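You operate a simulated robot arm through the tools that you are given. There is no shell and no other tool.

You are at the controls of a simulated two-armed robot. One attempt, no reset.

Task
Brush oil on the middle of the baking tray, set the small dough ball on it and press it flat.
Fine: the brush goes back in the crock; the other ball stays as it is. A coat counts when it lies all over at full strength: go over it till it gets no stronger.
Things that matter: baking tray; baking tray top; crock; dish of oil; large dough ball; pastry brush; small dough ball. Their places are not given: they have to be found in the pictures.

It is judged by the outcome, as a careful person would: the job done as asked, and still so three seconds after it is handed in. It fails if anything else is knocked over, pushed out of place, dropped, spilled or broken.

Robot
Two 7-joint arms with fingered hands on one trunk that stands fixed in place. Base frame: the origin is at the foot of the trunk, x ahead of it, y to its left, z up; the work surface is at about z = 91. Readings come in cm, rad, newtons and seconds.
The left shoulder is at [3, 13.6, 128], the right one opposite. Each reaches about 125.3 cm from its shoulder. Payload 5 kg a hand.
The tool frame of a hand sits at the grasp point between the pads (the TCP): z along the fingers, y along the line on which they close. The tips reach 4.2 cm beyond it. The gripper opens to 20.8 cm; its body begins 11.9 cm behind the TCP. The gripper is a hand of 4 fingers: y runs from the thumb to the fingers, the wrist lies at [0, 0, -33.2] in the tool frame.
Orientation is that of the tool frame in the base frame, as [roll, pitch, yaw] about the fixed x, y, z axes, in that order (R = Rz(yaw) Ry(pitch) Rx(roll)). With the fingers straight down and closing along the base's y, the tool's x points along the base's -x, its y along +y and its z along -z.

Tools
- The arms move only by the tool apply_moves. It takes "left_steps", "right_steps" or both (then of equal length, played together; a hand with none holds still); each is a list of rows, each a list of 6 numbers: the shift along the tool's x, y, z in units of 40 mm (1.0 is 40 mm), then the turn, a rotation vector about the tool's x, y, z in units of 5 degrees (1.0 is 5 degrees). In form: [[dx, dy, dz, ax, ay, az], ...]. A call has 1 to 20 rows; each row shifts and turns the commanded pose from where the row before left it, along the tool's axes as they then stand. A call with a number of a shift or a turn outside -1 to 1 is refused whole. Each row takes 0.2 s and may step no farther than 5 cm and 0.15 rad from the row before; otherwise, the whole call is refused. Where a pose cannot be reached the arm comes as near as it can. A force on the tool above 90 N (or 10 N above the force at the start of the call, whichever is more), or a blocked arm, ends the call early, and 0.2 s more pass. In this call time passes only in rows, and 0.2 s behind the last. The reply holds the time, the measured pose of the TCP, the force on the tool along the base axes, the opening and the grip force, in the units named above and with some noise, with the torque about the TCP (base axes, N m) and any sound that the robot's microphone picked up.
- Cameras (640 x 400 px; columns grow to the right, rows downward): "scene" is now at [4.95, -1.79, 201.33]; the picture's right is [-0.20, -0.98, 0.00], its down [-0.67, 0.14, -0.72] and it looks along [0.71, -0.15, -0.69] (base axes); focal length 363 px, centre (320, 200). "left" rides on the left gripper at [-10.1, 0, -14.5] in its tool frame; the picture's right is [0.00, -1.00, 0.00], its down [0.82, 0.00, -0.57] and it looks along [0.57, 0.00, 0.82] (tool axes); focal length 261 px, centre (320, 200). "right" rides on the right gripper at [10.1, 0.1, -14.5] in its tool frame; the picture's right is [-0.01, 1.00, 0.00], its down [-0.82, 0.00, -0.57] and it looks along [-0.57, 0.00, 0.82] (tool axes); focal length 261 px, centre (320, 200).
- snapshot(camera): a new picture of that camera. The clock stands still meanwhile.
- lift_body(by): moves the trunk up (or, below 0, down) by that many cm; the arms and the scene camera ride with it, the base frame stays. It gives what a move gives, with no picture.
- finger_targets(finger1, finger2, finger3, thumb_bend, hand): sets how far each is bent, from 0 (flat) to 1 (curled in); at 0.3 the hand is open as for a grip, at 0.7 the pads meet at the TCP. One left out holds its place. A second passes; each finger stops where it meets its share of the squeeze, and holds until it gets a number again. It is the only way to open and close the hand. It gives what a move gives, with no picture; readings hold the bend of each and the force on the fingers (four entries, about 0 where the hand has none), thumb and palm.
- head_to(pan, tilt): turns the head with the scene camera to pan (to the left, within 2.496 rad either way) and tilt (down, from -0.506 to 1.204), counted from straight ahead of the robot. It gives what a move gives.
- probe_pixels(camera, pixels): for up to 12 pixels [column, row] of the newest picture of that camera ("zoom" is the newest enlarged one), the place [x, y, z] in the base frame of the surface seen there, good to about 0.2 cm. The clock stands still meanwhile.
- zoom(camera, box): a new picture of the part [left, top, right, bottom] of that camera's present view, enlarged. The clock stands still meanwhile.
- sign_off(): hands the job in; it is judged then, once.

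Leave the grippers open and the arms clear of the work at the hand-in unless told otherwise.

The tools are called as a command line: name --argument value ..., lists and objects as JSON in quotes. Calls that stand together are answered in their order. apply_moves: Moves the arms, as the interface text tells. Its arguments: {"type":"object","properties":{"left_steps":{"type":"array","items":{"type":"array","items":{"type":"number"}}},"right_steps":{"type":"array","items":{"type":"array","items":{"type":"number"}}}},"required":[]} The other tools are called the same way: lift_body (by) moves the trunk up or down; finger_targets (finger1, finger2, finger3, thumb_bend, hand) moves the fingers one by one; head_to (pan, tilt) turns the head that bears the scene camera; snapshot (camera) takes a picture; probe_pixels (camera, pixels) gives the place of the surface under pixels of a picture; zoom (camera, box) takes an enlarged picture of a part of a camera's view; sign_off () hands the job in.

At the start:

```text
time_s: 0.0
left_position: [72.55, 20.08, 127.63]
left_tcp_rot: [3.141, 0.002, 3.142]
left_wrist_force: [-1.3, 0.4, -0.3]
left_torque: [0.01, -0.03, -0.01]
left_finger_gap: 20.78
left_grip_force: 0.2
left_shape: jaw
left_bend: [0.3, 0.3, 0.3, 0.3]
left_finger forces: [0.1, 0.0, 0.0, 0.0, 0.0, 0.0]
right_position: [71.71, -38.12, 130.15]
right_tcp_rot: [3.14, 0.001, 3.141]
right_wrist_force: [0.0, 0.2, 0.9]
right_torque: [-0.02, -0.01, 0.03]
right_finger_gap: 20.78
right_grip_force: 0.0
right_shape: jaw
right_bend: [0.3, 0.3, 0.3, 0.3]
right_finger forces: [0.0, 0.0, 0.0, 0.0, 0.0, 0.0]
trunk travel left (down, up): [-30.0, 19.0]
head pan, tilt (commanded): [-0.204, 0.759]
```

scene: 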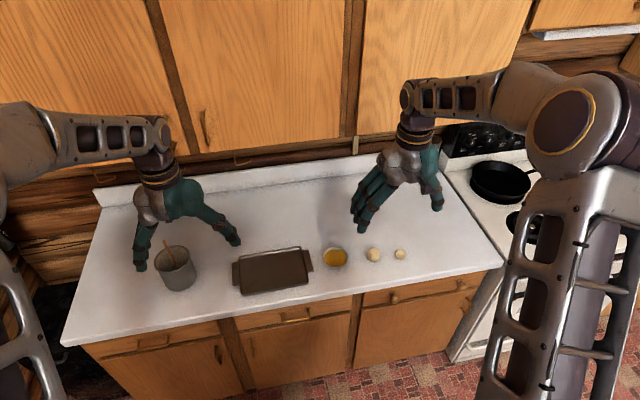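
right: 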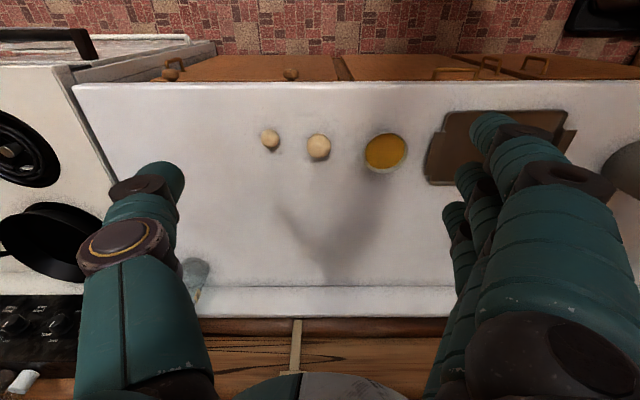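
left: 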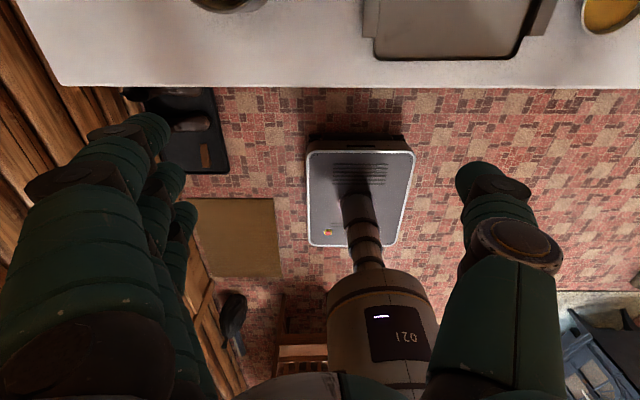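

I see the crock with the brush at about (175,268), the tray at (272,271), the oil dish at (335,257), a dough ball at (374,254) and a smaller one at (400,254). I'll zoom in on these and probe their positions.

zoom --camera "scene" --box '[130, 220, 290, 320]'

probe_pixels --camera "scene" --pixels '[[175, 268], [240, 263], [304, 249], [312, 287], [243, 294], [272, 271], [335, 257], [374, 254], [400, 254], [335, 265], [170, 245], [335, 248]]'

```text
4.00 times, centred on (210, 270) of scene
```

zoom: 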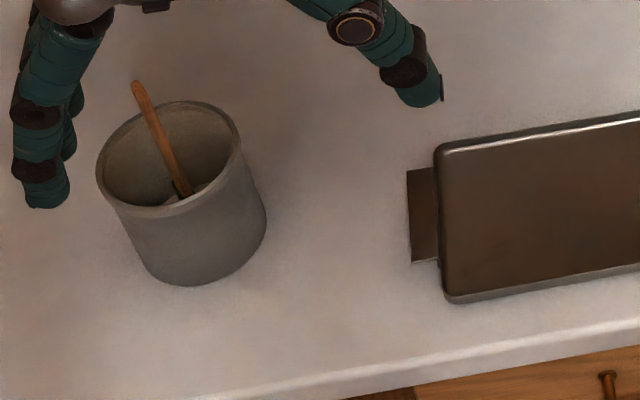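

```text
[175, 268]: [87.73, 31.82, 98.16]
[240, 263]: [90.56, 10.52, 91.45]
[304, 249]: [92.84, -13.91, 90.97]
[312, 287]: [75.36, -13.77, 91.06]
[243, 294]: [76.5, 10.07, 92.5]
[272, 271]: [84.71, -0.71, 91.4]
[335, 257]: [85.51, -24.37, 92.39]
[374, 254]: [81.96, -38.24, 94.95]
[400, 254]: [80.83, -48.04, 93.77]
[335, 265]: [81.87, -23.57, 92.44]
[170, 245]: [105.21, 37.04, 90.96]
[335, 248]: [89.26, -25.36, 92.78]
```

I'll probe the crock rim, the brush and the tray edges in the zoomed picture.

probe_pixels --camera "zoom" --pixels '[[136, 85], [150, 120], [165, 155], [182, 190], [100, 175], [237, 130], [185, 103], [150, 215], [235, 200], [448, 155], [450, 292], [600, 200]]'

zoom --camera "scene" --box '[220, 220, 420, 345]'

```text
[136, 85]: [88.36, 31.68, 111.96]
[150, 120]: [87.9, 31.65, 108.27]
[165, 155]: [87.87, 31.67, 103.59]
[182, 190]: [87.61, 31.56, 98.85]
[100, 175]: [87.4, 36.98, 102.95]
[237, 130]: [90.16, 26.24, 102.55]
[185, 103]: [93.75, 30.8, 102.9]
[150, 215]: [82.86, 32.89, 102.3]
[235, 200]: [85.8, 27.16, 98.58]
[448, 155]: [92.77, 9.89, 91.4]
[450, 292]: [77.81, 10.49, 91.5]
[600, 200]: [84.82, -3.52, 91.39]
```

```text
3.20 times, centred on (320, 282) of scene
```

zoom: 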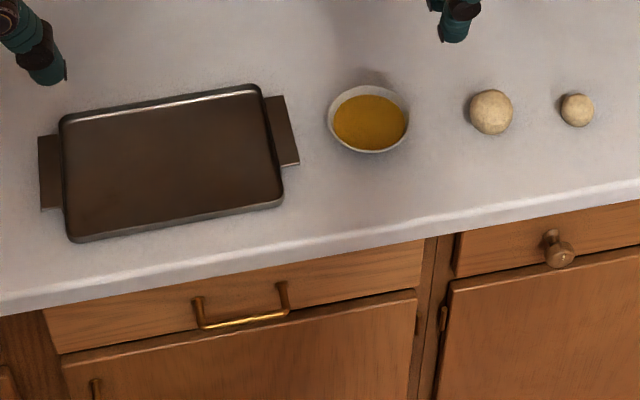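

The handle stands almost upright at about x 88, y 31.6, with its top at z 112 and the crock rim at z 103. Before I move the hand forward I'll check how far out the wall cabinets come, and get finer positions for the dish and balls from the new zoom.

probe_pixels --camera "zoom" --pixels '[[368, 93], [368, 150], [330, 120], [408, 125], [370, 120], [491, 111], [490, 92], [577, 110], [577, 96], [577, 122], [562, 110], [592, 110]]'

probe_pixels --camera "scene" --pixels '[[80, 60], [100, 140], [250, 80], [250, 140], [300, 145], [400, 50], [230, 170], [320, 160], [240, 185], [110, 190], [60, 170], [45, 200]]'

```text
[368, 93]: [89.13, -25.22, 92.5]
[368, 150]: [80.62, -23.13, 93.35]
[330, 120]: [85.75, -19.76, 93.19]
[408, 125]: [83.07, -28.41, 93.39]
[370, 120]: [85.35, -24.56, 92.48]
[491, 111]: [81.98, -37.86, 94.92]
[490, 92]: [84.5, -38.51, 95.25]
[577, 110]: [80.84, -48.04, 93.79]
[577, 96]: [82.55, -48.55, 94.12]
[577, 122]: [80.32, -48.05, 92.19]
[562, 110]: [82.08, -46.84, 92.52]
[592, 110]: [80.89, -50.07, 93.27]
```

```text
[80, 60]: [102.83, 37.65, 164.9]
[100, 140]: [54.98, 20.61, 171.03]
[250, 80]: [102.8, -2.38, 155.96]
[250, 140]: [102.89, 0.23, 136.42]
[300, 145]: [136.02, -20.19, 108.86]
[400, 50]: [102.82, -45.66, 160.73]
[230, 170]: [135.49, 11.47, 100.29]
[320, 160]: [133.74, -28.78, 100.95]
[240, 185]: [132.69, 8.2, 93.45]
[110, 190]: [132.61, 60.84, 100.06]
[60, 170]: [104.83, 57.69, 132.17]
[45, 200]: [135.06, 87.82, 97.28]
```

The cabinet fronts stand at x 102.8, so I'll bring the hand in low and from the front. I want to know how far the open fingertips hang below the TCP, so I'll zoom in on the left hand.

zoom --camera "scene" --box '[110, 130, 270, 280]'

probe_pixels --camera "scene" --pixels '[[140, 268], [139, 262], [147, 258], [237, 243], [232, 236], [215, 225], [150, 205], [160, 175], [180, 200], [195, 190]]'

```text
2.67 times, centred on (190, 205) of scene
```

zoom: 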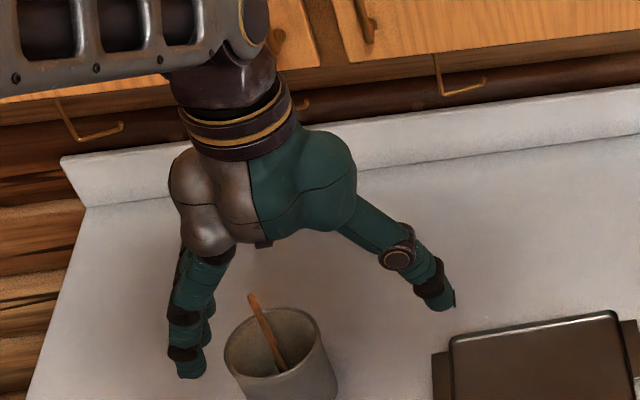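

```text
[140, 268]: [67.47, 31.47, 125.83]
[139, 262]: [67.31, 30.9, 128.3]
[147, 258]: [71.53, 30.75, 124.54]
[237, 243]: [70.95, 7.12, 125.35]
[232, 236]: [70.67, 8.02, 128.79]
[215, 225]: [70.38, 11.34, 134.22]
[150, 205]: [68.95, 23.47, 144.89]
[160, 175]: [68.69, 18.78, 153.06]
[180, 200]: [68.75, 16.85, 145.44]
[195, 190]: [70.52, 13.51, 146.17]
```

The open tips hang about 3 cm below the TCP. The right arm goes out to y −62 so it won't meet the left hand over the dish. At the same time the left hand lines up with the handle at y 31.6 and drops to z 108.5, still in front of the crock.

apply_moves --left_steps '[[0, 0.481, 0.797, 0, 0, 0], [0, 0.481, 0.797, 0, 0, 0], [0, 0.481, 0.797, 0, 0, 0], [0, 0.481, 0.797, 0, 0, 0], [0, 0.481, 0.797, 0, 0, 0], [0, 0.481, 0.797, 0, 0, 0]]' --right_steps '[[0.5, -1, 0, 0, 0, 0], [0.5, -1, 0, 0, 0, 0], [0.5, -1, 0, 0, 0, 0], [0.5, -1, 0, 0, 0, 0], [0.5, -1, 0, 0, 0, 0], [0.5, -1, 0, 0, 0, 0]]'

snapshot --camera "scene"

snapshot --camera "left"

```text
time_s: 1.4
left_position: [72.73, 31.64, 108.6]
left_tcp_rot: [3.141, 0.001, -3.14]
left_wrist_force: [0.7, -1.0, 0.4]
left_torque: [0.25, 0.12, -0.04]
left_finger_gap: 20.78
left_grip_force: 0.1
left_shape: jaw
left_bend: [0.3, 0.3, 0.3, 0.3]
left_finger forces: [0.0, 0.0, 0.0, 0.1, 0.1, 0.0]
right_position: [59.7, -62.25, 129.97]
right_tcp_rot: [3.139, 0.0, -3.141]
right_wrist_force: [0.2, 1.8, 0.3]
right_torque: [-0.11, 0.08, 0.03]
right_finger_gap: 20.78
right_grip_force: 0.0
right_shape: jaw
right_bend: [0.3, 0.3, 0.3, 0.3]
right_finger forces: [0.1, 0.0, 0.0, 0.0, 0.0, 0.0]
trunk travel left (down, up): [-30.0, 19.0]
head pan, tilt (commanded): [-0.204, 0.759]
```

```text
taken
```

scene: 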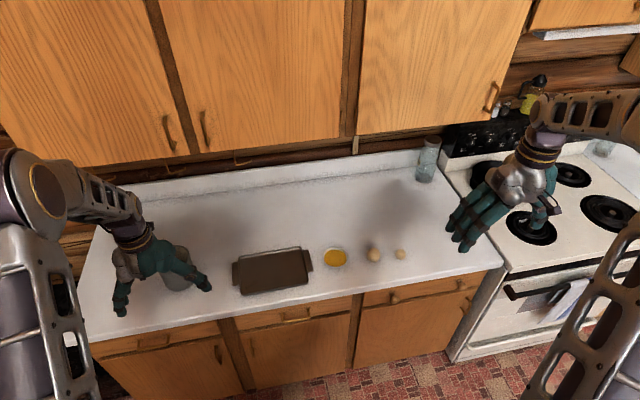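

```text
taken
```

left: 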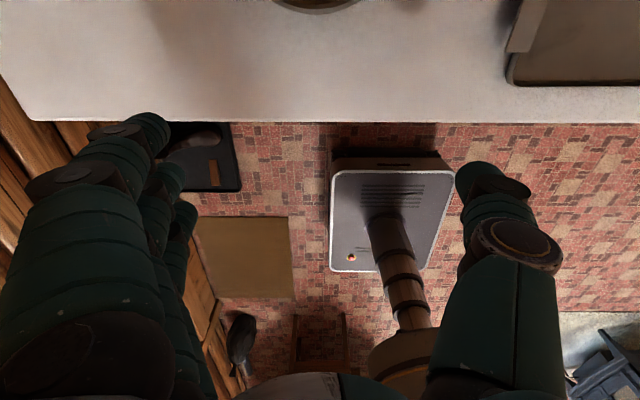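

The left hand is now in front of the crock at (72.7, 31.6, 108.6) with nothing in its way. I'll slide it forward 15.5 cm so the handle passes between thumb and fingers, above the rim.

apply_moves --left_steps '[[-0.775, 0, 0, 0, 0, 0], [-0.775, 0, 0, 0, 0, 0], [-0.775, 0, 0, 0, 0, 0], [-0.775, 0, 0, 0, 0, 0], [-0.775, 0, 0, 0, 0, 0]]'

snapshot --camera "left"

zoom --camera "scene" --box '[110, 180, 270, 280]'

```text
time_s: 2.6
left_position: [87.98, 31.66, 108.4]
left_tcp_rot: [-3.141, -0.002, 3.14]
left_wrist_force: [0.9, 1.6, -1.0]
left_torque: [-0.05, 0.04, -0.02]
left_finger_gap: 20.77
left_grip_force: 0.0
left_shape: jaw
left_bend: [0.3, 0.3, 0.3, 0.3]
left_finger forces: [0.0, 0.1, 0.1, 0.0, 0.0, 0.1]
right_position: [59.63, -62.17, 130.04]
right_tcp_rot: [-3.14, -0.001, 3.142]
right_wrist_force: [0.7, -0.4, 0.3]
right_torque: [-0.04, 0.04, -0.02]
right_finger_gap: 20.8
right_grip_force: 0.1
right_shape: jaw
right_bend: [0.3, 0.3, 0.3, 0.3]
right_finger forces: [0.0, 0.1, 0.0, 0.1, 0.0, 0.1]
trunk travel left (down, up): [-30.0, 19.0]
head pan, tilt (commanded): [-0.204, 0.759]
```

```text
taken
```

left: 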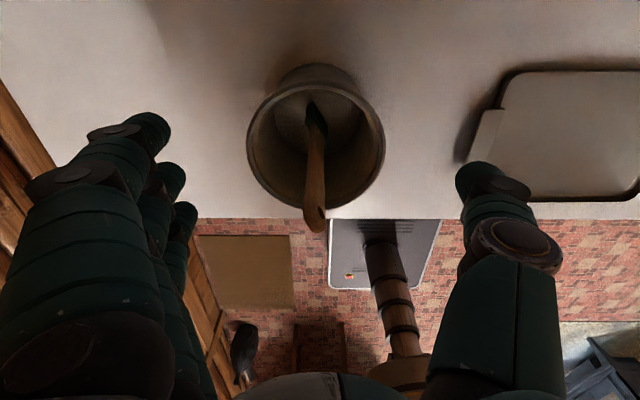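

```text
4.00 times, centred on (190, 230) of scene
```

zoom: 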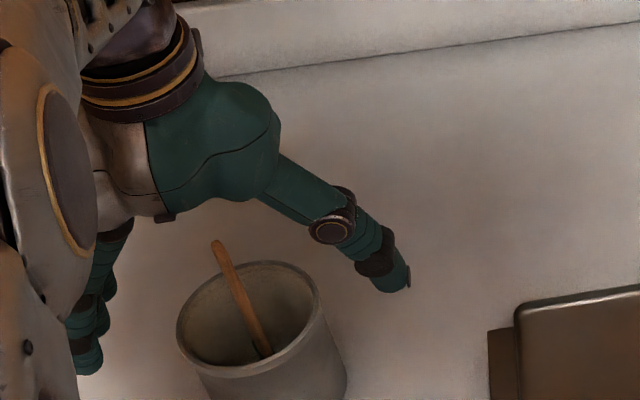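

From the left camera the handle sits in the middle of the hand, its tip at about (314,222). I'll probe the handle here, since this view shows its far side.

probe_pixels --camera "left" --pixels '[[315, 222], [315, 205], [315, 180], [316, 160], [316, 140], [316, 118], [314, 107], [316, 68], [250, 150], [384, 150], [317, 205], [305, 205]]'

```text
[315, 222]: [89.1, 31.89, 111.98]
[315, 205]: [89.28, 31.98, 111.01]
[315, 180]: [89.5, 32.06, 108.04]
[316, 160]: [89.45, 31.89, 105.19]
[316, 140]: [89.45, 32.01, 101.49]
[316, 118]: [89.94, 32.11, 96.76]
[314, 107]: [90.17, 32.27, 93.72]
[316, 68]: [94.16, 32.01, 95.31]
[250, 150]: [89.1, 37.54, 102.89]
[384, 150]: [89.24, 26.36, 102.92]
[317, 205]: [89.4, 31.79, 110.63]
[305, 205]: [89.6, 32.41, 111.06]
```

The handle's centre is at about (88.6, 31.85). I'll nudge the hand 0.6 cm forward and 0.2 cm left, then half close the fingers to see how they line up.

apply_moves --left_steps '[[-0.15, 0.05, 0, 0, 0, 0]]'

finger_targets --hand "left" --finger1 0.55 --finger2 0.55 --finger3 0.55 --thumb_bend 0.55

snapshot --camera "left"

zoom --camera "scene" --box '[110, 180, 270, 280]'

```text
time_s: 3.0
left_position: [88.79, 31.72, 108.25]
left_tcp_rot: [-3.141, -0.003, 3.139]
left_wrist_force: [0.1, -0.3, 0.5]
left_torque: [0.0, 0.09, -0.01]
left_finger_gap: 20.78
left_grip_force: 0.0
left_shape: jaw
left_bend: [0.3, 0.3, 0.3, 0.3]
left_finger forces: [0.1, 0.1, 0.0, 0.0, 0.0, 0.0]
right_position: [59.71, -62.14, 129.93]
right_tcp_rot: [-3.141, 0.001, 3.14]
right_wrist_force: [0.6, 0.1, 0.2]
right_torque: [0.0, 0.08, -0.01]
right_finger_gap: 20.81
right_grip_force: 0.0
right_shape: jaw
right_bend: [0.3, 0.3, 0.3, 0.3]
right_finger forces: [0.1, 0.1, 0.1, 0.1, 0.1, 0.0]
trunk travel left (down, up): [-30.0, 19.0]
head pan, tilt (commanded): [-0.204, 0.759]
```

```text
time_s: 4.0
left_position: [88.65, 31.77, 108.45]
left_tcp_rot: [3.14, 0.001, 3.141]
left_wrist_force: [0.4, 0.2, -0.3]
left_torque: [-0.02, 0.01, 0.03]
left_finger_gap: 9.63
left_grip_force: 0.1
left_shape: fingers
left_bend: [0.55, 0.55, 0.55, 0.55]
left_finger forces: [0.0, 0.0, 0.1, 0.0, 0.0, 0.1]
right_position: [59.58, -62.33, 129.95]
right_tcp_rot: [3.141, -0.001, 3.141]
right_wrist_force: [0.6, 0.6, -0.9]
right_torque: [-0.01, 0.01, 0.03]
right_finger_gap: 20.8
right_grip_force: 0.1
right_shape: jaw
right_bend: [0.3, 0.3, 0.3, 0.3]
right_finger forces: [0.0, 0.0, 0.0, 0.0, 0.0, 0.0]
trunk travel left (down, up): [-30.0, 19.0]
head pan, tilt (commanded): [-0.204, 0.759]
```

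```text
taken
```

left: 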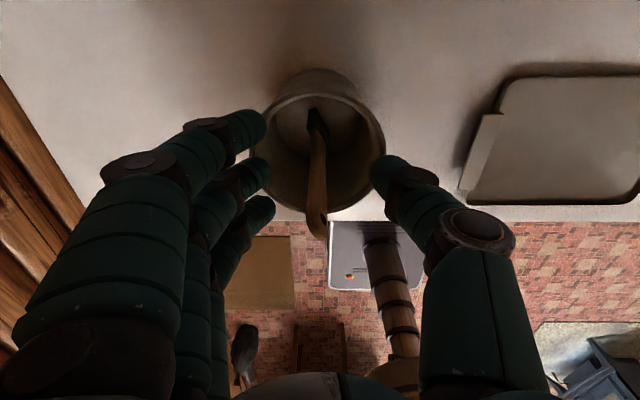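

```text
4.00 times, centred on (190, 230) of scene
```

zoom: 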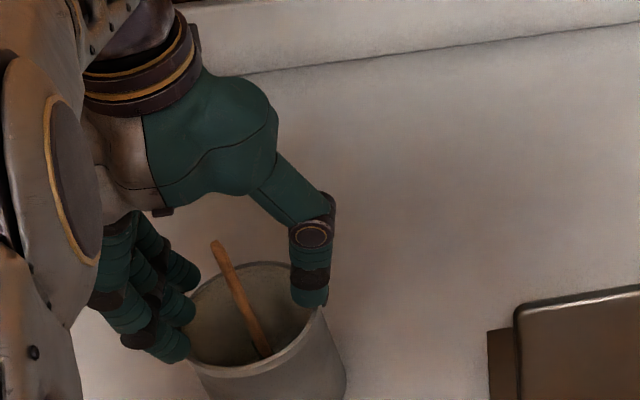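

The thumb and the middle finger face each other across the handle. Before I close fully I'll check the fingertip heights against the rim at z 103.

probe_pixels --camera "left" --pixels '[[258, 118], [264, 168], [268, 202], [378, 162], [240, 125], [390, 165]]'

probe_pixels --camera "zoom" --pixels '[[175, 357], [182, 318], [190, 280], [312, 300], [310, 285], [222, 250]]'

```text
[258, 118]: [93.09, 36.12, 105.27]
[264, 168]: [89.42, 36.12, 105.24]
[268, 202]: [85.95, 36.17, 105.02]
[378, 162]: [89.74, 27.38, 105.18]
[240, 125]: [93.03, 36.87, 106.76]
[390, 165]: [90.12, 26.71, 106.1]
```

```text
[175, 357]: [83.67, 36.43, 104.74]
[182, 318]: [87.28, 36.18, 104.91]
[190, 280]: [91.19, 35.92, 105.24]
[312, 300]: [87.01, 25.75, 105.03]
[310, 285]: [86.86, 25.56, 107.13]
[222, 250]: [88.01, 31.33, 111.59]
```

The tips are at about z 105, which clears the rim. Now I'll close thumb and middle finger on the handle, with the outer fingers a little less.

finger_targets --hand "left" --finger1 0.67 --finger2 0.8 --finger3 0.67 --thumb_bend 0.8

snapshot --camera "left"

zoom --camera "scene" --box '[110, 180, 270, 280]'

```text
time_s: 5.0
left_position: [88.56, 31.74, 108.45]
left_tcp_rot: [-3.14, 0.0, -3.141]
left_wrist_force: [0.1, 1.3, -0.3]
left_torque: [0.04, 0.0, 0.01]
left_finger_gap: 2.94
left_grip_force: 10.2
left_shape: fingers
left_bend: [0.67, 0.62, 0.67, 0.77]
left_finger forces: [0.0, 10.3, 0.0, 0.0, 9.8, 0.0]
right_position: [59.69, -62.12, 130.1]
right_tcp_rot: [3.141, 0.001, -3.142]
right_wrist_force: [0.8, -0.4, -0.4]
right_torque: [0.01, -0.05, 0.0]
right_finger_gap: 20.77
right_grip_force: 0.1
right_shape: jaw
right_bend: [0.3, 0.3, 0.3, 0.3]
right_finger forces: [0.0, 0.1, 0.1, 0.0, 0.1, 0.0]
trunk travel left (down, up): [-30.0, 19.0]
head pan, tilt (commanded): [-0.204, 0.759]
```

```text
taken
```

left: 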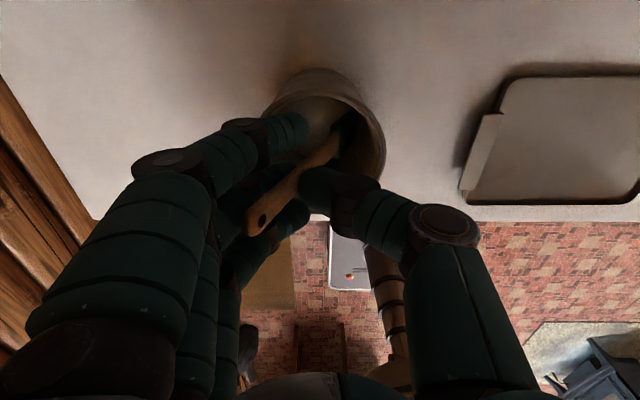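

```text
4.00 times, centred on (190, 230) of scene
```

zoom: 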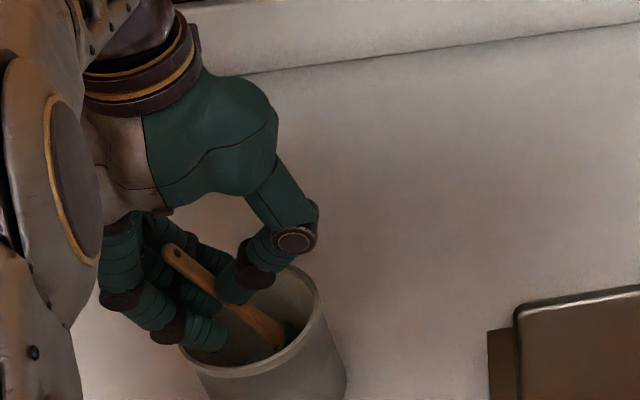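

The grip is on (10 N), but the thumb pushed the handle towards the fingers and it now leans. I'll measure the lean.

probe_pixels --camera "zoom" --pixels '[[172, 250], [190, 266], [245, 315], [270, 335], [280, 345], [288, 330]]'

probe_pixels --camera "left" --pixels '[[256, 226], [270, 205], [300, 172], [325, 150], [345, 130]]'

```text
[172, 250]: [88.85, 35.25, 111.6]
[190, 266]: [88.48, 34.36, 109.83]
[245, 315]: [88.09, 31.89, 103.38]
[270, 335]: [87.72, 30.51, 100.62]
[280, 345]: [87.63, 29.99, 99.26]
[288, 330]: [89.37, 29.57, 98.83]
```

```text
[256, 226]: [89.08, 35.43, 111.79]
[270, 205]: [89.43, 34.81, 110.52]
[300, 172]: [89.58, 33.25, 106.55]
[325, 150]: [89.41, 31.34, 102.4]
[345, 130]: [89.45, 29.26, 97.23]
```

The handle leans about 23°. I'll ease the thumb back to 0.69 and let the middle finger push the handle back to the middle.

finger_targets --hand "left" --finger1 0.67 --finger2 0.78 --finger3 0.67 --thumb_bend 0.69

snapshot --camera "left"

zoom --camera "scene" --box '[110, 180, 270, 280]'

```text
time_s: 6.0
left_position: [88.67, 31.67, 108.46]
left_tcp_rot: [-3.14, -0.001, 3.141]
left_wrist_force: [0.2, -0.6, 1.1]
left_torque: [-0.11, 0.03, -0.01]
left_finger_gap: 3.97
left_grip_force: 6.5
left_shape: fingers
left_bend: [0.67, 0.7, 0.67, 0.69]
left_finger forces: [0.0, 6.0, 0.0, 0.0, 6.4, 0.0]
right_position: [59.56, -62.08, 130.08]
right_tcp_rot: [3.141, -0.001, -3.142]
right_wrist_force: [0.1, 0.4, -0.3]
right_torque: [-0.01, 0.01, -0.01]
right_finger_gap: 20.78
right_grip_force: 0.1
right_shape: jaw
right_bend: [0.3, 0.3, 0.3, 0.3]
right_finger forces: [0.0, 0.0, 0.1, 0.1, 0.1, 0.1]
trunk travel left (down, up): [-30.0, 19.0]
head pan, tilt (commanded): [-0.204, 0.759]
```

```text
taken
```

left: 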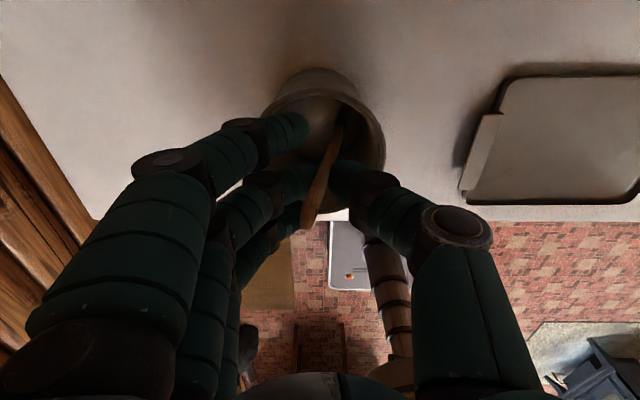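

```text
4.00 times, centred on (190, 230) of scene
```

zoom: 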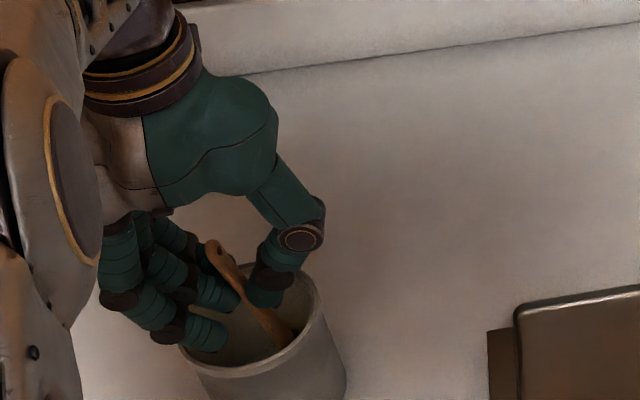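

The handle is centred again and leans less, with a grip of 6.5 N. I'll raise the middle finger's target for a firmer hold while the thumb stays near 0.7.

finger_targets --hand "left" --finger2 1.0 --thumb_bend 0.72

snapshot --camera "left"

probe_pixels --camera "left" --pixels '[[304, 222], [312, 200], [322, 175], [330, 155], [338, 135]]'

```text
time_s: 7.0
left_position: [88.62, 31.79, 108.46]
left_tcp_rot: [3.141, 0.001, -3.141]
left_wrist_force: [-0.9, 0.4, 0.1]
left_torque: [0.01, 0.0, -0.02]
left_finger_gap: 3.8
left_grip_force: 8.0
left_shape: fingers
left_bend: [0.67, 0.71, 0.67, 0.69]
left_finger forces: [0.1, 8.0, 0.0, 0.1, 7.9, 0.0]
right_position: [59.54, -62.28, 129.95]
right_tcp_rot: [-3.141, 0.0, 3.141]
right_wrist_force: [0.5, -0.6, 0.0]
right_torque: [0.02, -0.03, -0.03]
right_finger_gap: 20.8
right_grip_force: 0.0
right_shape: jaw
right_bend: [0.3, 0.3, 0.3, 0.3]
right_finger forces: [0.0, 0.1, 0.1, 0.1, 0.1, 0.1]
trunk travel left (down, up): [-30.0, 19.0]
head pan, tilt (commanded): [-0.204, 0.759]
```

```text
taken
```

left: 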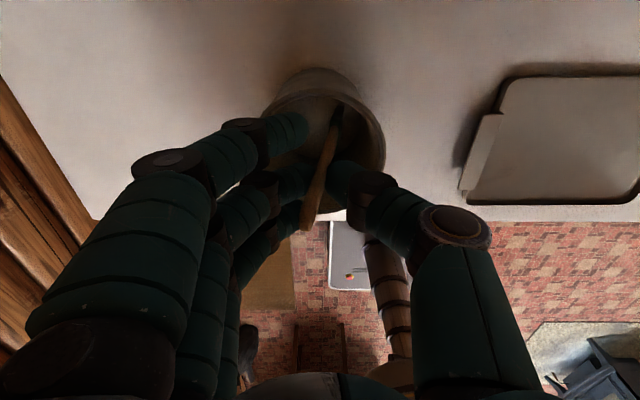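

```text
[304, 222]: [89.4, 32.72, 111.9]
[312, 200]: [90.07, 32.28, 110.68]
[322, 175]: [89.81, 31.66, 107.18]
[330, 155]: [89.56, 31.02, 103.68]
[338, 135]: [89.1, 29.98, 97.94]
```

The lean is now about 11° and the grip is 8 N. The hand has to rise about 15 cm in front of the cabinets, so I'll check the cabinet door handles first.

probe_pixels --camera "scene" --pixels '[[166, 125], [170, 145], [204, 125], [208, 145], [235, 155], [165, 165], [120, 160]]'

apply_moves --left_steps '[[0, 0, -0.25, 0, 0, 0], [0, 0, -0.25, 0, 0, 0], [0, 0, -0.25, 0, 0, 0], [0, 0, -0.25, 0, 0, 0]]'

snapshot --camera "left"

```text
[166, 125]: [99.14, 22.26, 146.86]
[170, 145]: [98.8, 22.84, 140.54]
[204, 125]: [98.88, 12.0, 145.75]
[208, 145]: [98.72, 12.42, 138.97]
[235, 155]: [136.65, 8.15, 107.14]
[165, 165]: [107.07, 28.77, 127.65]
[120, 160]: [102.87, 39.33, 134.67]
```

```text
time_s: 8.0
left_position: [88.72, 31.76, 112.41]
left_tcp_rot: [-3.141, 0.001, -3.141]
left_wrist_force: [-0.2, -0.1, 0.0]
left_torque: [0.03, 0.0, 0.0]
left_finger_gap: 3.81
left_grip_force: 8.3
left_shape: fingers
left_bend: [0.67, 0.71, 0.67, 0.69]
left_finger forces: [0.1, 8.2, 0.0, 0.0, 8.1, 0.0]
right_position: [59.57, -62.19, 130.1]
right_tcp_rot: [-3.141, -0.001, 3.141]
right_wrist_force: [0.5, -0.2, -0.2]
right_torque: [0.0, -0.01, -0.03]
right_finger_gap: 20.77
right_grip_force: 0.0
right_shape: jaw
right_bend: [0.3, 0.3, 0.3, 0.3]
right_finger forces: [0.0, 0.0, 0.0, 0.0, 0.1, 0.0]
trunk travel left (down, up): [-30.0, 19.0]
head pan, tilt (commanded): [-0.204, 0.759]
```

```text
taken
```

left: 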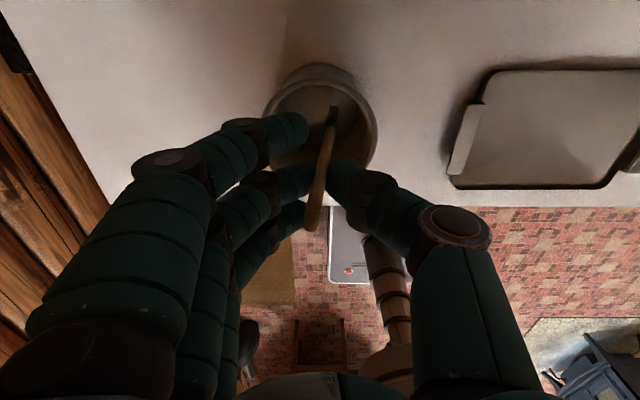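

The brush came up with the hand and has straightened. I'll keep lifting until the bristles are above the rim, then look.

apply_moves --left_steps '[[0, 0, -0.5, 0, 0, 0], [0, 0, -0.6, 0, 0, 0], [0, 0, -0.7, 0, 0, 0], [0, 0, -0.7, 0, 0, 0], [0, 0, -0.5, 0, 0, 0], [0.2, 0, -0.3, 0, 0, 0]]'

snapshot --camera "scene"

snapshot --camera "left"

```text
time_s: 9.4
left_position: [87.7, 31.79, 125.68]
left_tcp_rot: [3.141, -0.001, 3.142]
left_wrist_force: [-1.1, 1.1, -0.5]
left_torque: [0.04, -0.1, 0.0]
left_finger_gap: 3.84
left_grip_force: 7.8
left_shape: fingers
left_bend: [0.67, 0.71, 0.67, 0.69]
left_finger forces: [0.0, 8.0, 0.1, 0.0, 8.1, 0.0]
right_position: [59.43, -62.23, 130.17]
right_tcp_rot: [-3.141, 0.001, 3.141]
right_wrist_force: [-0.4, -0.4, -0.2]
right_torque: [0.04, -0.07, -0.02]
right_finger_gap: 20.78
right_grip_force: 0.0
right_shape: jaw
right_bend: [0.3, 0.3, 0.3, 0.3]
right_finger forces: [0.1, 0.0, 0.1, 0.1, 0.1, 0.0]
trunk travel left (down, up): [-30.0, 19.0]
head pan, tilt (commanded): [-0.204, 0.759]
```

```text
taken
```

scene: 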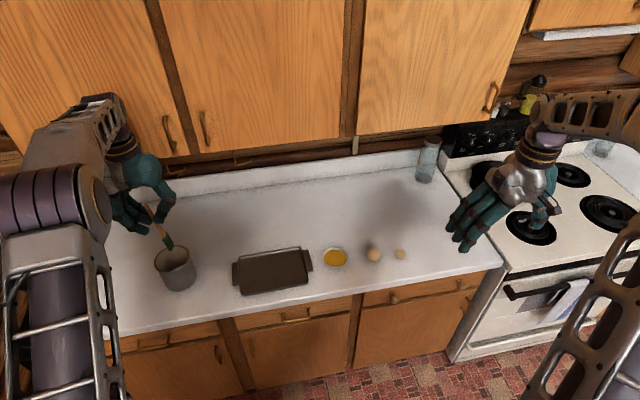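

```text
taken
```

left: 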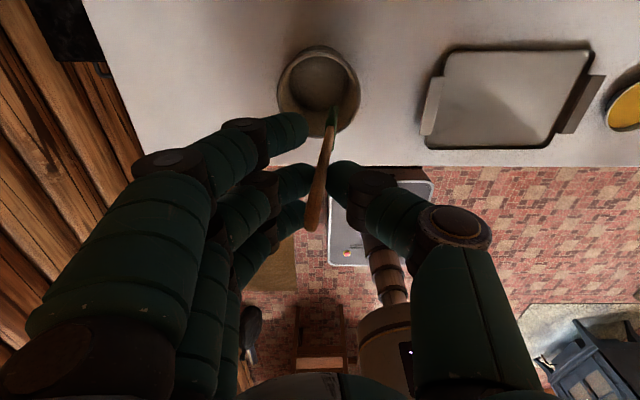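

The brush is out of the crock and held. I'll zoom in to see the brush head and measure its tip relative to the hand.

zoom --camera "scene" --box '[100, 180, 220, 300]'

zoom --camera "left" --box '[270, 60, 390, 240]'

```text
3.33 times, centred on (160, 240) of scene
```

zoom: 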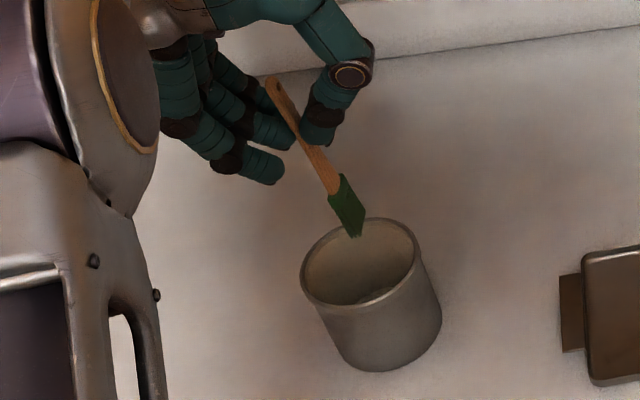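

```text
2.22 times, centred on (330, 150) of left
```

zoom: 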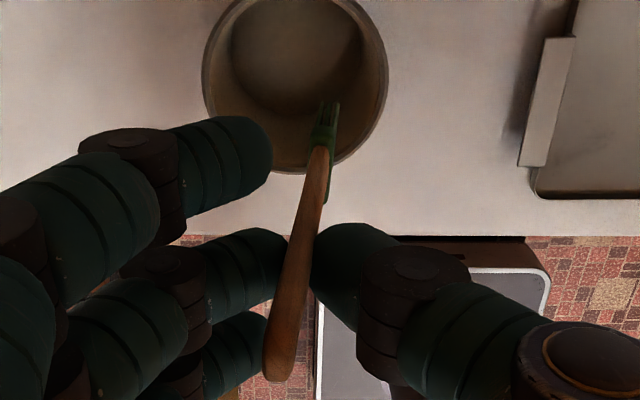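

probe_pixels --camera "zoom" --pixels '[[335, 106], [322, 106], [328, 130], [330, 145], [330, 190], [316, 170], [300, 240], [278, 360]]'

probe_pixels --camera "scene" --pixels '[[167, 249], [166, 245], [170, 243], [163, 238], [161, 235], [152, 213], [157, 225]]'

```text
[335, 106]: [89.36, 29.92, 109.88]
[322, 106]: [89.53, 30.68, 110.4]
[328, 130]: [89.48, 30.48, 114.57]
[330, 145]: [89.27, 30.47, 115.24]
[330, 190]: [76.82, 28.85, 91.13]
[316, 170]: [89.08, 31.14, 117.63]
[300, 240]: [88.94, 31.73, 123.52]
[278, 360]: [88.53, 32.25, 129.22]
```

```text
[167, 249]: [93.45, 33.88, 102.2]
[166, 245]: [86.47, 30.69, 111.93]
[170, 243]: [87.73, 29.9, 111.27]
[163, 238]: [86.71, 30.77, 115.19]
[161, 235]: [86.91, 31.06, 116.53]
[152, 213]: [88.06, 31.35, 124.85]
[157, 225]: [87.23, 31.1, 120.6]
```

The brush tip sits about 16.3 cm below the TCP, 0.2 cm ahead of it and 1.7 cm to its right. The flat green head is about 3 cm wide along x. I'll carry it at this height to above the oil dish, whose centre is near (85.4, −24.4).

apply_moves --left_steps '[[0.04, -0.6, 0, 0, 0, 0], [0.04, -0.8, 0, 0, 0, 0], [0.04, -0.8, 0, 0, 0, 0], [0.04, -0.8, 0, 0, 0, 0], [0.04, -0.8, 0, 0, 0, 0], [0.04, -0.8, 0, 0, 0, 0], [0.04, -0.8, 0, 0, 0, 0], [0.04, -0.8, 0, 0, 0, 0], [0.04, -0.8, 0, 0, 0, 0], [0.04, -0.8, 0, 0, 0, 0], [0.04, -0.8, 0, 0, 0, 0], [0.04, -0.8, 0, 0, 0, 0], [0.04, -0.8, 0, 0, 0, 0], [0.04, -0.8, 0, 0, 0, 0], [0.04, -0.8, 0, 0, 0, 0], [0.04, -0.8, 0, 0, 0, 0], [0.04, -0.6, 0, 0, 0, 0], [0, -0.4, 0, 0, 0, 0]]'

snapshot --camera "scene"

snapshot --camera "left"

```text
time_s: 13.2
left_position: [84.07, -22.35, 125.63]
left_tcp_rot: [-3.141, 0.0, -3.141]
left_wrist_force: [-0.3, 0.1, -0.3]
left_torque: [-0.04, -0.02, -0.02]
left_finger_gap: 3.78
left_grip_force: 7.8
left_shape: fingers
left_bend: [0.67, 0.71, 0.67, 0.69]
left_finger forces: [0.0, 7.9, 0.0, 0.1, 7.7, 0.0]
left hand out of reach, approached as far as the arm can: row 17, 18
right_position: [59.65, -62.18, 130.12]
right_tcp_rot: [-3.141, -0.001, 3.14]
right_wrist_force: [0.6, -0.9, -0.3]
right_torque: [0.07, -0.03, 0.0]
right_finger_gap: 20.78
right_grip_force: 0.0
right_shape: jaw
right_bend: [0.3, 0.3, 0.3, 0.3]
right_finger forces: [0.0, 0.0, 0.0, 0.0, 0.1, 0.0]
trunk travel left (down, up): [-30.0, 19.0]
head pan, tilt (commanded): [-0.204, 0.759]
```

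```text
taken
```

scene: 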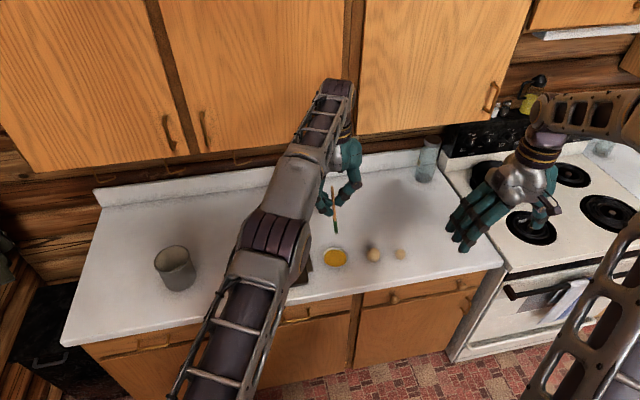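

```text
taken
```

left: 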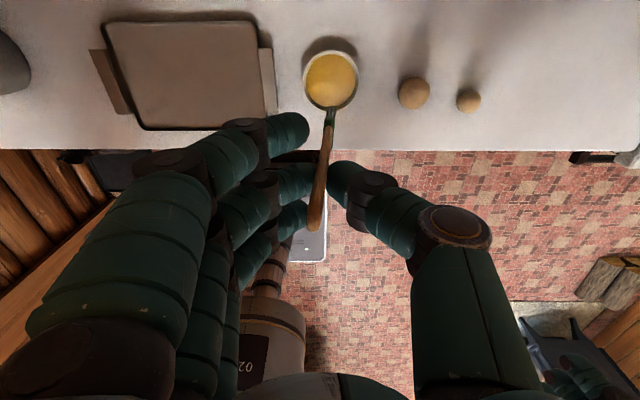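

The hand is above the dish, a little short of the commanded point, and that spot comes within reach as I go lower. I'll lower it to 4 cm above the oil and check the alignment.

apply_moves --left_steps '[[0, 0, 0.7, 0, 0, 0], [0, 0, 0.7, 0, 0, 0], [0, 0, 0.7, 0, 0, 0], [0, 0, 0.7, 0, 0, 0], [0, 0, 0.5, 0, 0, 0]]'

snapshot --camera "left"

zoom --camera "scene" --box '[270, 180, 430, 280]'

```text
time_s: 14.4
left_position: [84.14, -22.34, 112.38]
left_tcp_rot: [-3.141, -0.001, -3.141]
left_wrist_force: [0.2, 0.1, 0.0]
left_torque: [-0.03, 0.05, 0.03]
left_finger_gap: 3.76
left_grip_force: 8.0
left_shape: fingers
left_bend: [0.67, 0.71, 0.67, 0.69]
left_finger forces: [0.0, 7.6, 0.1, 0.0, 7.7, 0.0]
right_position: [59.69, -62.18, 130.03]
right_tcp_rot: [3.14, -0.001, -3.14]
right_wrist_force: [0.5, 0.5, 0.9]
right_torque: [0.0, 0.07, -0.02]
right_finger_gap: 20.8
right_grip_force: 0.0
right_shape: jaw
right_bend: [0.3, 0.3, 0.3, 0.3]
right_finger forces: [0.0, 0.0, 0.1, 0.0, 0.0, 0.0]
trunk travel left (down, up): [-30.0, 19.0]
head pan, tilt (commanded): [-0.204, 0.759]
```

```text
taken
```

left: 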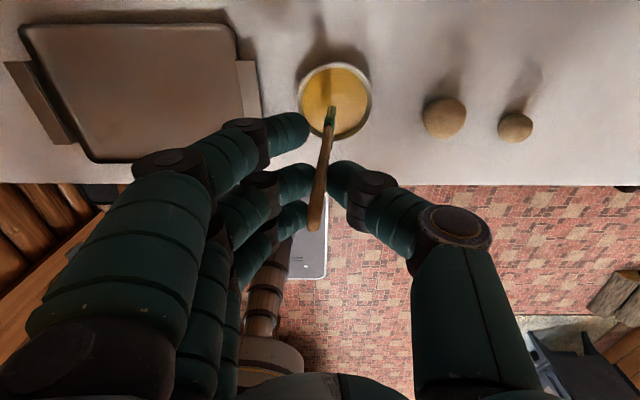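

```text
4.00 times, centred on (350, 230) of scene
```

zoom: 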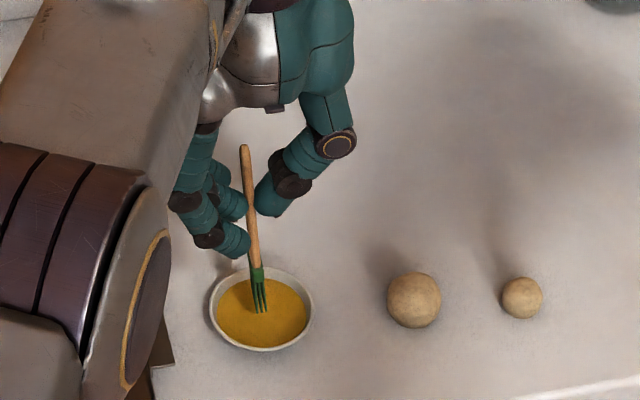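

The tip hangs over the oil. I'll probe the bristle tip and also check how low the left forearm hangs over the tray.

probe_pixels --camera "zoom" --pixels '[[256, 308], [265, 308], [258, 275], [262, 340], [262, 270], [214, 310], [310, 310], [150, 330], [100, 380], [20, 350], [280, 320]]'

probe_pixels --camera "left" --pixels '[[331, 108], [330, 118], [327, 124], [333, 64], [333, 137], [372, 100], [300, 95], [345, 90]]'

```text
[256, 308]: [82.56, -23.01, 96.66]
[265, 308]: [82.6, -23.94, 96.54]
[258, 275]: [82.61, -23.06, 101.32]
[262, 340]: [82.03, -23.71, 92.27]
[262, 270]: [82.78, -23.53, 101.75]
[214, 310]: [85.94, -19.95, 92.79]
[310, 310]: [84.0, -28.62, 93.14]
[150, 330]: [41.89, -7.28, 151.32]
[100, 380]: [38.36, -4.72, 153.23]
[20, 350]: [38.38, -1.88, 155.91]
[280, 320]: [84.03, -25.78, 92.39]
```

```text
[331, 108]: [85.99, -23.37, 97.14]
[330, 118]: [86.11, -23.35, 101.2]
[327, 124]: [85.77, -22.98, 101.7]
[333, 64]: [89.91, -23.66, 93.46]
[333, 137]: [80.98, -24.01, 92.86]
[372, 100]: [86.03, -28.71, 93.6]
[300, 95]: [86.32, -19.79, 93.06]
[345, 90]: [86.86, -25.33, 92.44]
```

The tip centre is at about (84.3, −23.4, 96.2) and the dish centre at (85.45, −24.25). I'll shift the tip towards the centre and lower it to just under the oil surface at z 92.4, reading the force.

apply_moves --left_steps '[[-0.1, -0.08, 0.15, 0, 0, 0], [-0.1, -0.08, 0.2, 0, 0, 0], [0, 0, 0.25, 0, 0, 0], [0, 0, 0.2, 0, 0, 0], [0, 0, 0.1, 0, 0, 0]]'

zoom --camera "scene" --box '[290, 200, 390, 280]'

snapshot --camera "left"

```text
time_s: 15.6
left_position: [84.81, -22.97, 108.76]
left_tcp_rot: [-3.14, 0.0, -3.142]
left_wrist_force: [-1.2, 0.6, 8.0]
left_torque: [-0.04, -0.07, 0.02]
left_finger_gap: 3.77
left_grip_force: 10.5
left_shape: fingers
left_bend: [0.67, 0.71, 0.67, 0.69]
left_finger forces: [0.0, 9.8, 0.0, 0.0, 10.1, 0.0]
right_position: [59.55, -62.17, 130.22]
right_tcp_rot: [-3.141, -0.001, -3.14]
right_wrist_force: [-1.0, 0.0, 0.4]
right_torque: [-0.04, -0.03, -0.01]
right_finger_gap: 20.79
right_grip_force: 0.0
right_shape: jaw
right_bend: [0.3, 0.3, 0.3, 0.3]
right_finger forces: [0.0, 0.1, 0.0, 0.0, 0.1, 0.1]
trunk travel left (down, up): [-30.0, 19.0]
head pan, tilt (commanded): [-0.204, 0.759]
```

```text
5.00 times, centred on (340, 240) of scene
```

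zoom: 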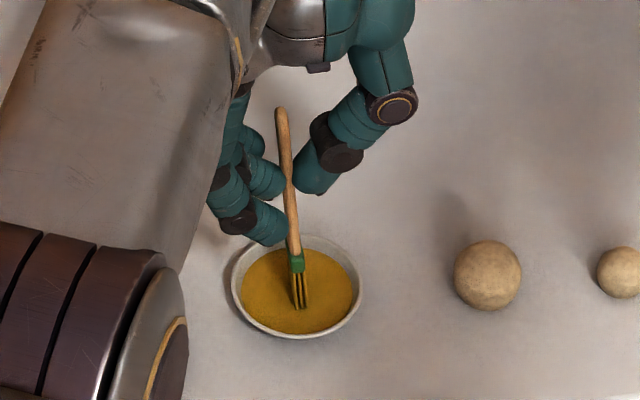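

```text
taken
```

left: 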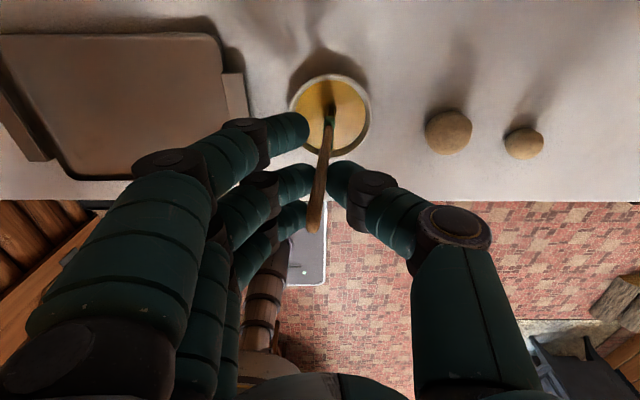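

The wrist force rose to 8 N, so the tip is at the oil. I'll ease up 0.2 cm, dwell a moment so the bristles load, and read the force again.

apply_moves --left_steps '[[0, 0, -0.04, 0, 0, 0], [0, 0, 0, 0, 0, 0], [0, 0, 0, 0, 0, 0], [0, 0, 0, 0, 0, 0]]'

zoom --camera "scene" --box '[315, 220, 365, 260]'

```text
time_s: 16.6
left_position: [84.93, -22.94, 108.88]
left_tcp_rot: [3.14, 0.0, 3.141]
left_wrist_force: [-0.7, 0.7, 3.7]
left_torque: [-0.02, -0.02, -0.01]
left_finger_gap: 3.76
left_grip_force: 9.9
left_shape: fingers
left_bend: [0.67, 0.71, 0.67, 0.69]
left_finger forces: [0.1, 9.7, 0.0, 0.0, 9.9, 0.0]
right_position: [59.53, -62.18, 130.13]
right_tcp_rot: [3.141, 0.0, 3.141]
right_wrist_force: [-0.7, -1.2, -0.1]
right_torque: [0.03, 0.03, -0.01]
right_finger_gap: 20.8
right_grip_force: 0.1
right_shape: jaw
right_bend: [0.3, 0.3, 0.3, 0.3]
right_finger forces: [0.1, 0.0, 0.0, 0.1, 0.0, 0.0]
trunk travel left (down, up): [-30.0, 19.0]
head pan, tilt (commanded): [-0.204, 0.759]
```

```text
10.00 times, centred on (340, 240) of scene
```

zoom: 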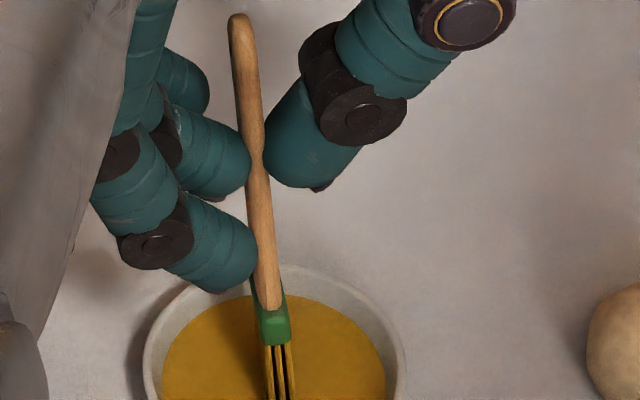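

The force is down to 3.7 N and the bristles look coated. I'll lift slowly and pause to let them drip over the dish. I'm also probing the tray edges in the last left picture to find its middle.

probe_pixels --camera "left" --pixels '[[208, 38], [222, 110], [226, 160], [215, 172], [75, 172], [40, 100], [10, 42], [100, 36], [140, 100], [150, 174], [215, 50], [218, 165]]'

apply_moves --left_steps '[[0, 0, -0.1, 0, 0, 0], [0, 0, -0.1, 0, 0, 0], [0, 0, -0.15, 0, 0, 0], [0, 0, 0, 0, 0, 0], [0, 0, 0, 0, 0, 0], [0, 0, 0, 0, 0, 0], [0, 0, -0.3, 0, 0, 0], [0, 0, -0.5, 0, 0, 0]]'

snapshot --camera "left"

zoom --camera "scene" --box '[290, 200, 390, 280]'

```text
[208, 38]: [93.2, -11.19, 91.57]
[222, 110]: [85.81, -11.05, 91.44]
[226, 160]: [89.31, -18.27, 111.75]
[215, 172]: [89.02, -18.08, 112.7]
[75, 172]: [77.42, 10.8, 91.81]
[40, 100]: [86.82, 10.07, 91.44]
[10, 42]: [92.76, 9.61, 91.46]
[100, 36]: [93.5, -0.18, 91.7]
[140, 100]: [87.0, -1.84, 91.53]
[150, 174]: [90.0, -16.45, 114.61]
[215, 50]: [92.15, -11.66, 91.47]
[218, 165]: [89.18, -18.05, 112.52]
```

```text
time_s: 18.4
left_position: [84.77, -22.97, 113.41]
left_tcp_rot: [3.141, -0.001, 3.141]
left_wrist_force: [-1.0, -0.2, -1.7]
left_torque: [0.0, -0.09, -0.01]
left_finger_gap: 3.77
left_grip_force: 8.6
left_shape: fingers
left_bend: [0.67, 0.71, 0.67, 0.69]
left_finger forces: [0.0, 8.6, 0.0, 0.1, 8.7, 0.1]
right_position: [59.58, -62.22, 130.06]
right_tcp_rot: [-3.141, -0.001, 3.141]
right_wrist_force: [-0.1, 0.6, 0.1]
right_torque: [-0.02, -0.06, 0.0]
right_finger_gap: 20.81
right_grip_force: 0.2
right_shape: jaw
right_bend: [0.3, 0.3, 0.3, 0.3]
right_finger forces: [0.0, 0.0, 0.0, 0.0, 0.0, 0.1]
trunk travel left (down, up): [-30.0, 19.0]
head pan, tilt (commanded): [-0.204, 0.759]
```

```text
taken
```

left: 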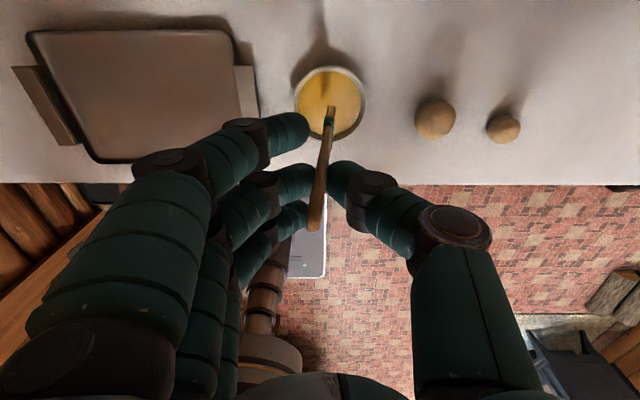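

```text
5.00 times, centred on (340, 240) of scene
```

zoom: 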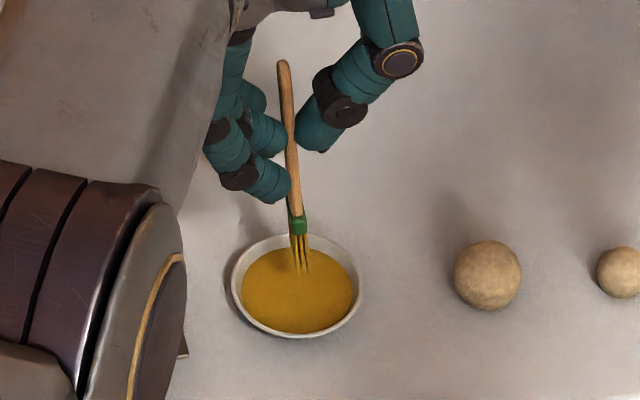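

The bristles are golden with oil and the dish hasn't moved. I'll measure the exact tip position before going to the tray, whose centre is about (85.2, −0.8) with its floor at z 91.45.

probe_pixels --camera "zoom" --pixels '[[297, 270], [303, 270], [308, 268], [300, 240], [300, 272]]'

probe_pixels --camera "left" --pixels '[[331, 107], [329, 110], [333, 110], [329, 120]]'

```text
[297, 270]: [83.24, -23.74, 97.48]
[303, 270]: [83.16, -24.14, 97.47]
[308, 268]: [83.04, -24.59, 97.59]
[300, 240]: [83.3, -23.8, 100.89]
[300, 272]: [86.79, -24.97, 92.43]
```

```text
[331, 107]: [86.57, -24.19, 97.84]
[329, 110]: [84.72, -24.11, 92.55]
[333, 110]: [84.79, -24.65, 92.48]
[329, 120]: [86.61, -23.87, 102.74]
```

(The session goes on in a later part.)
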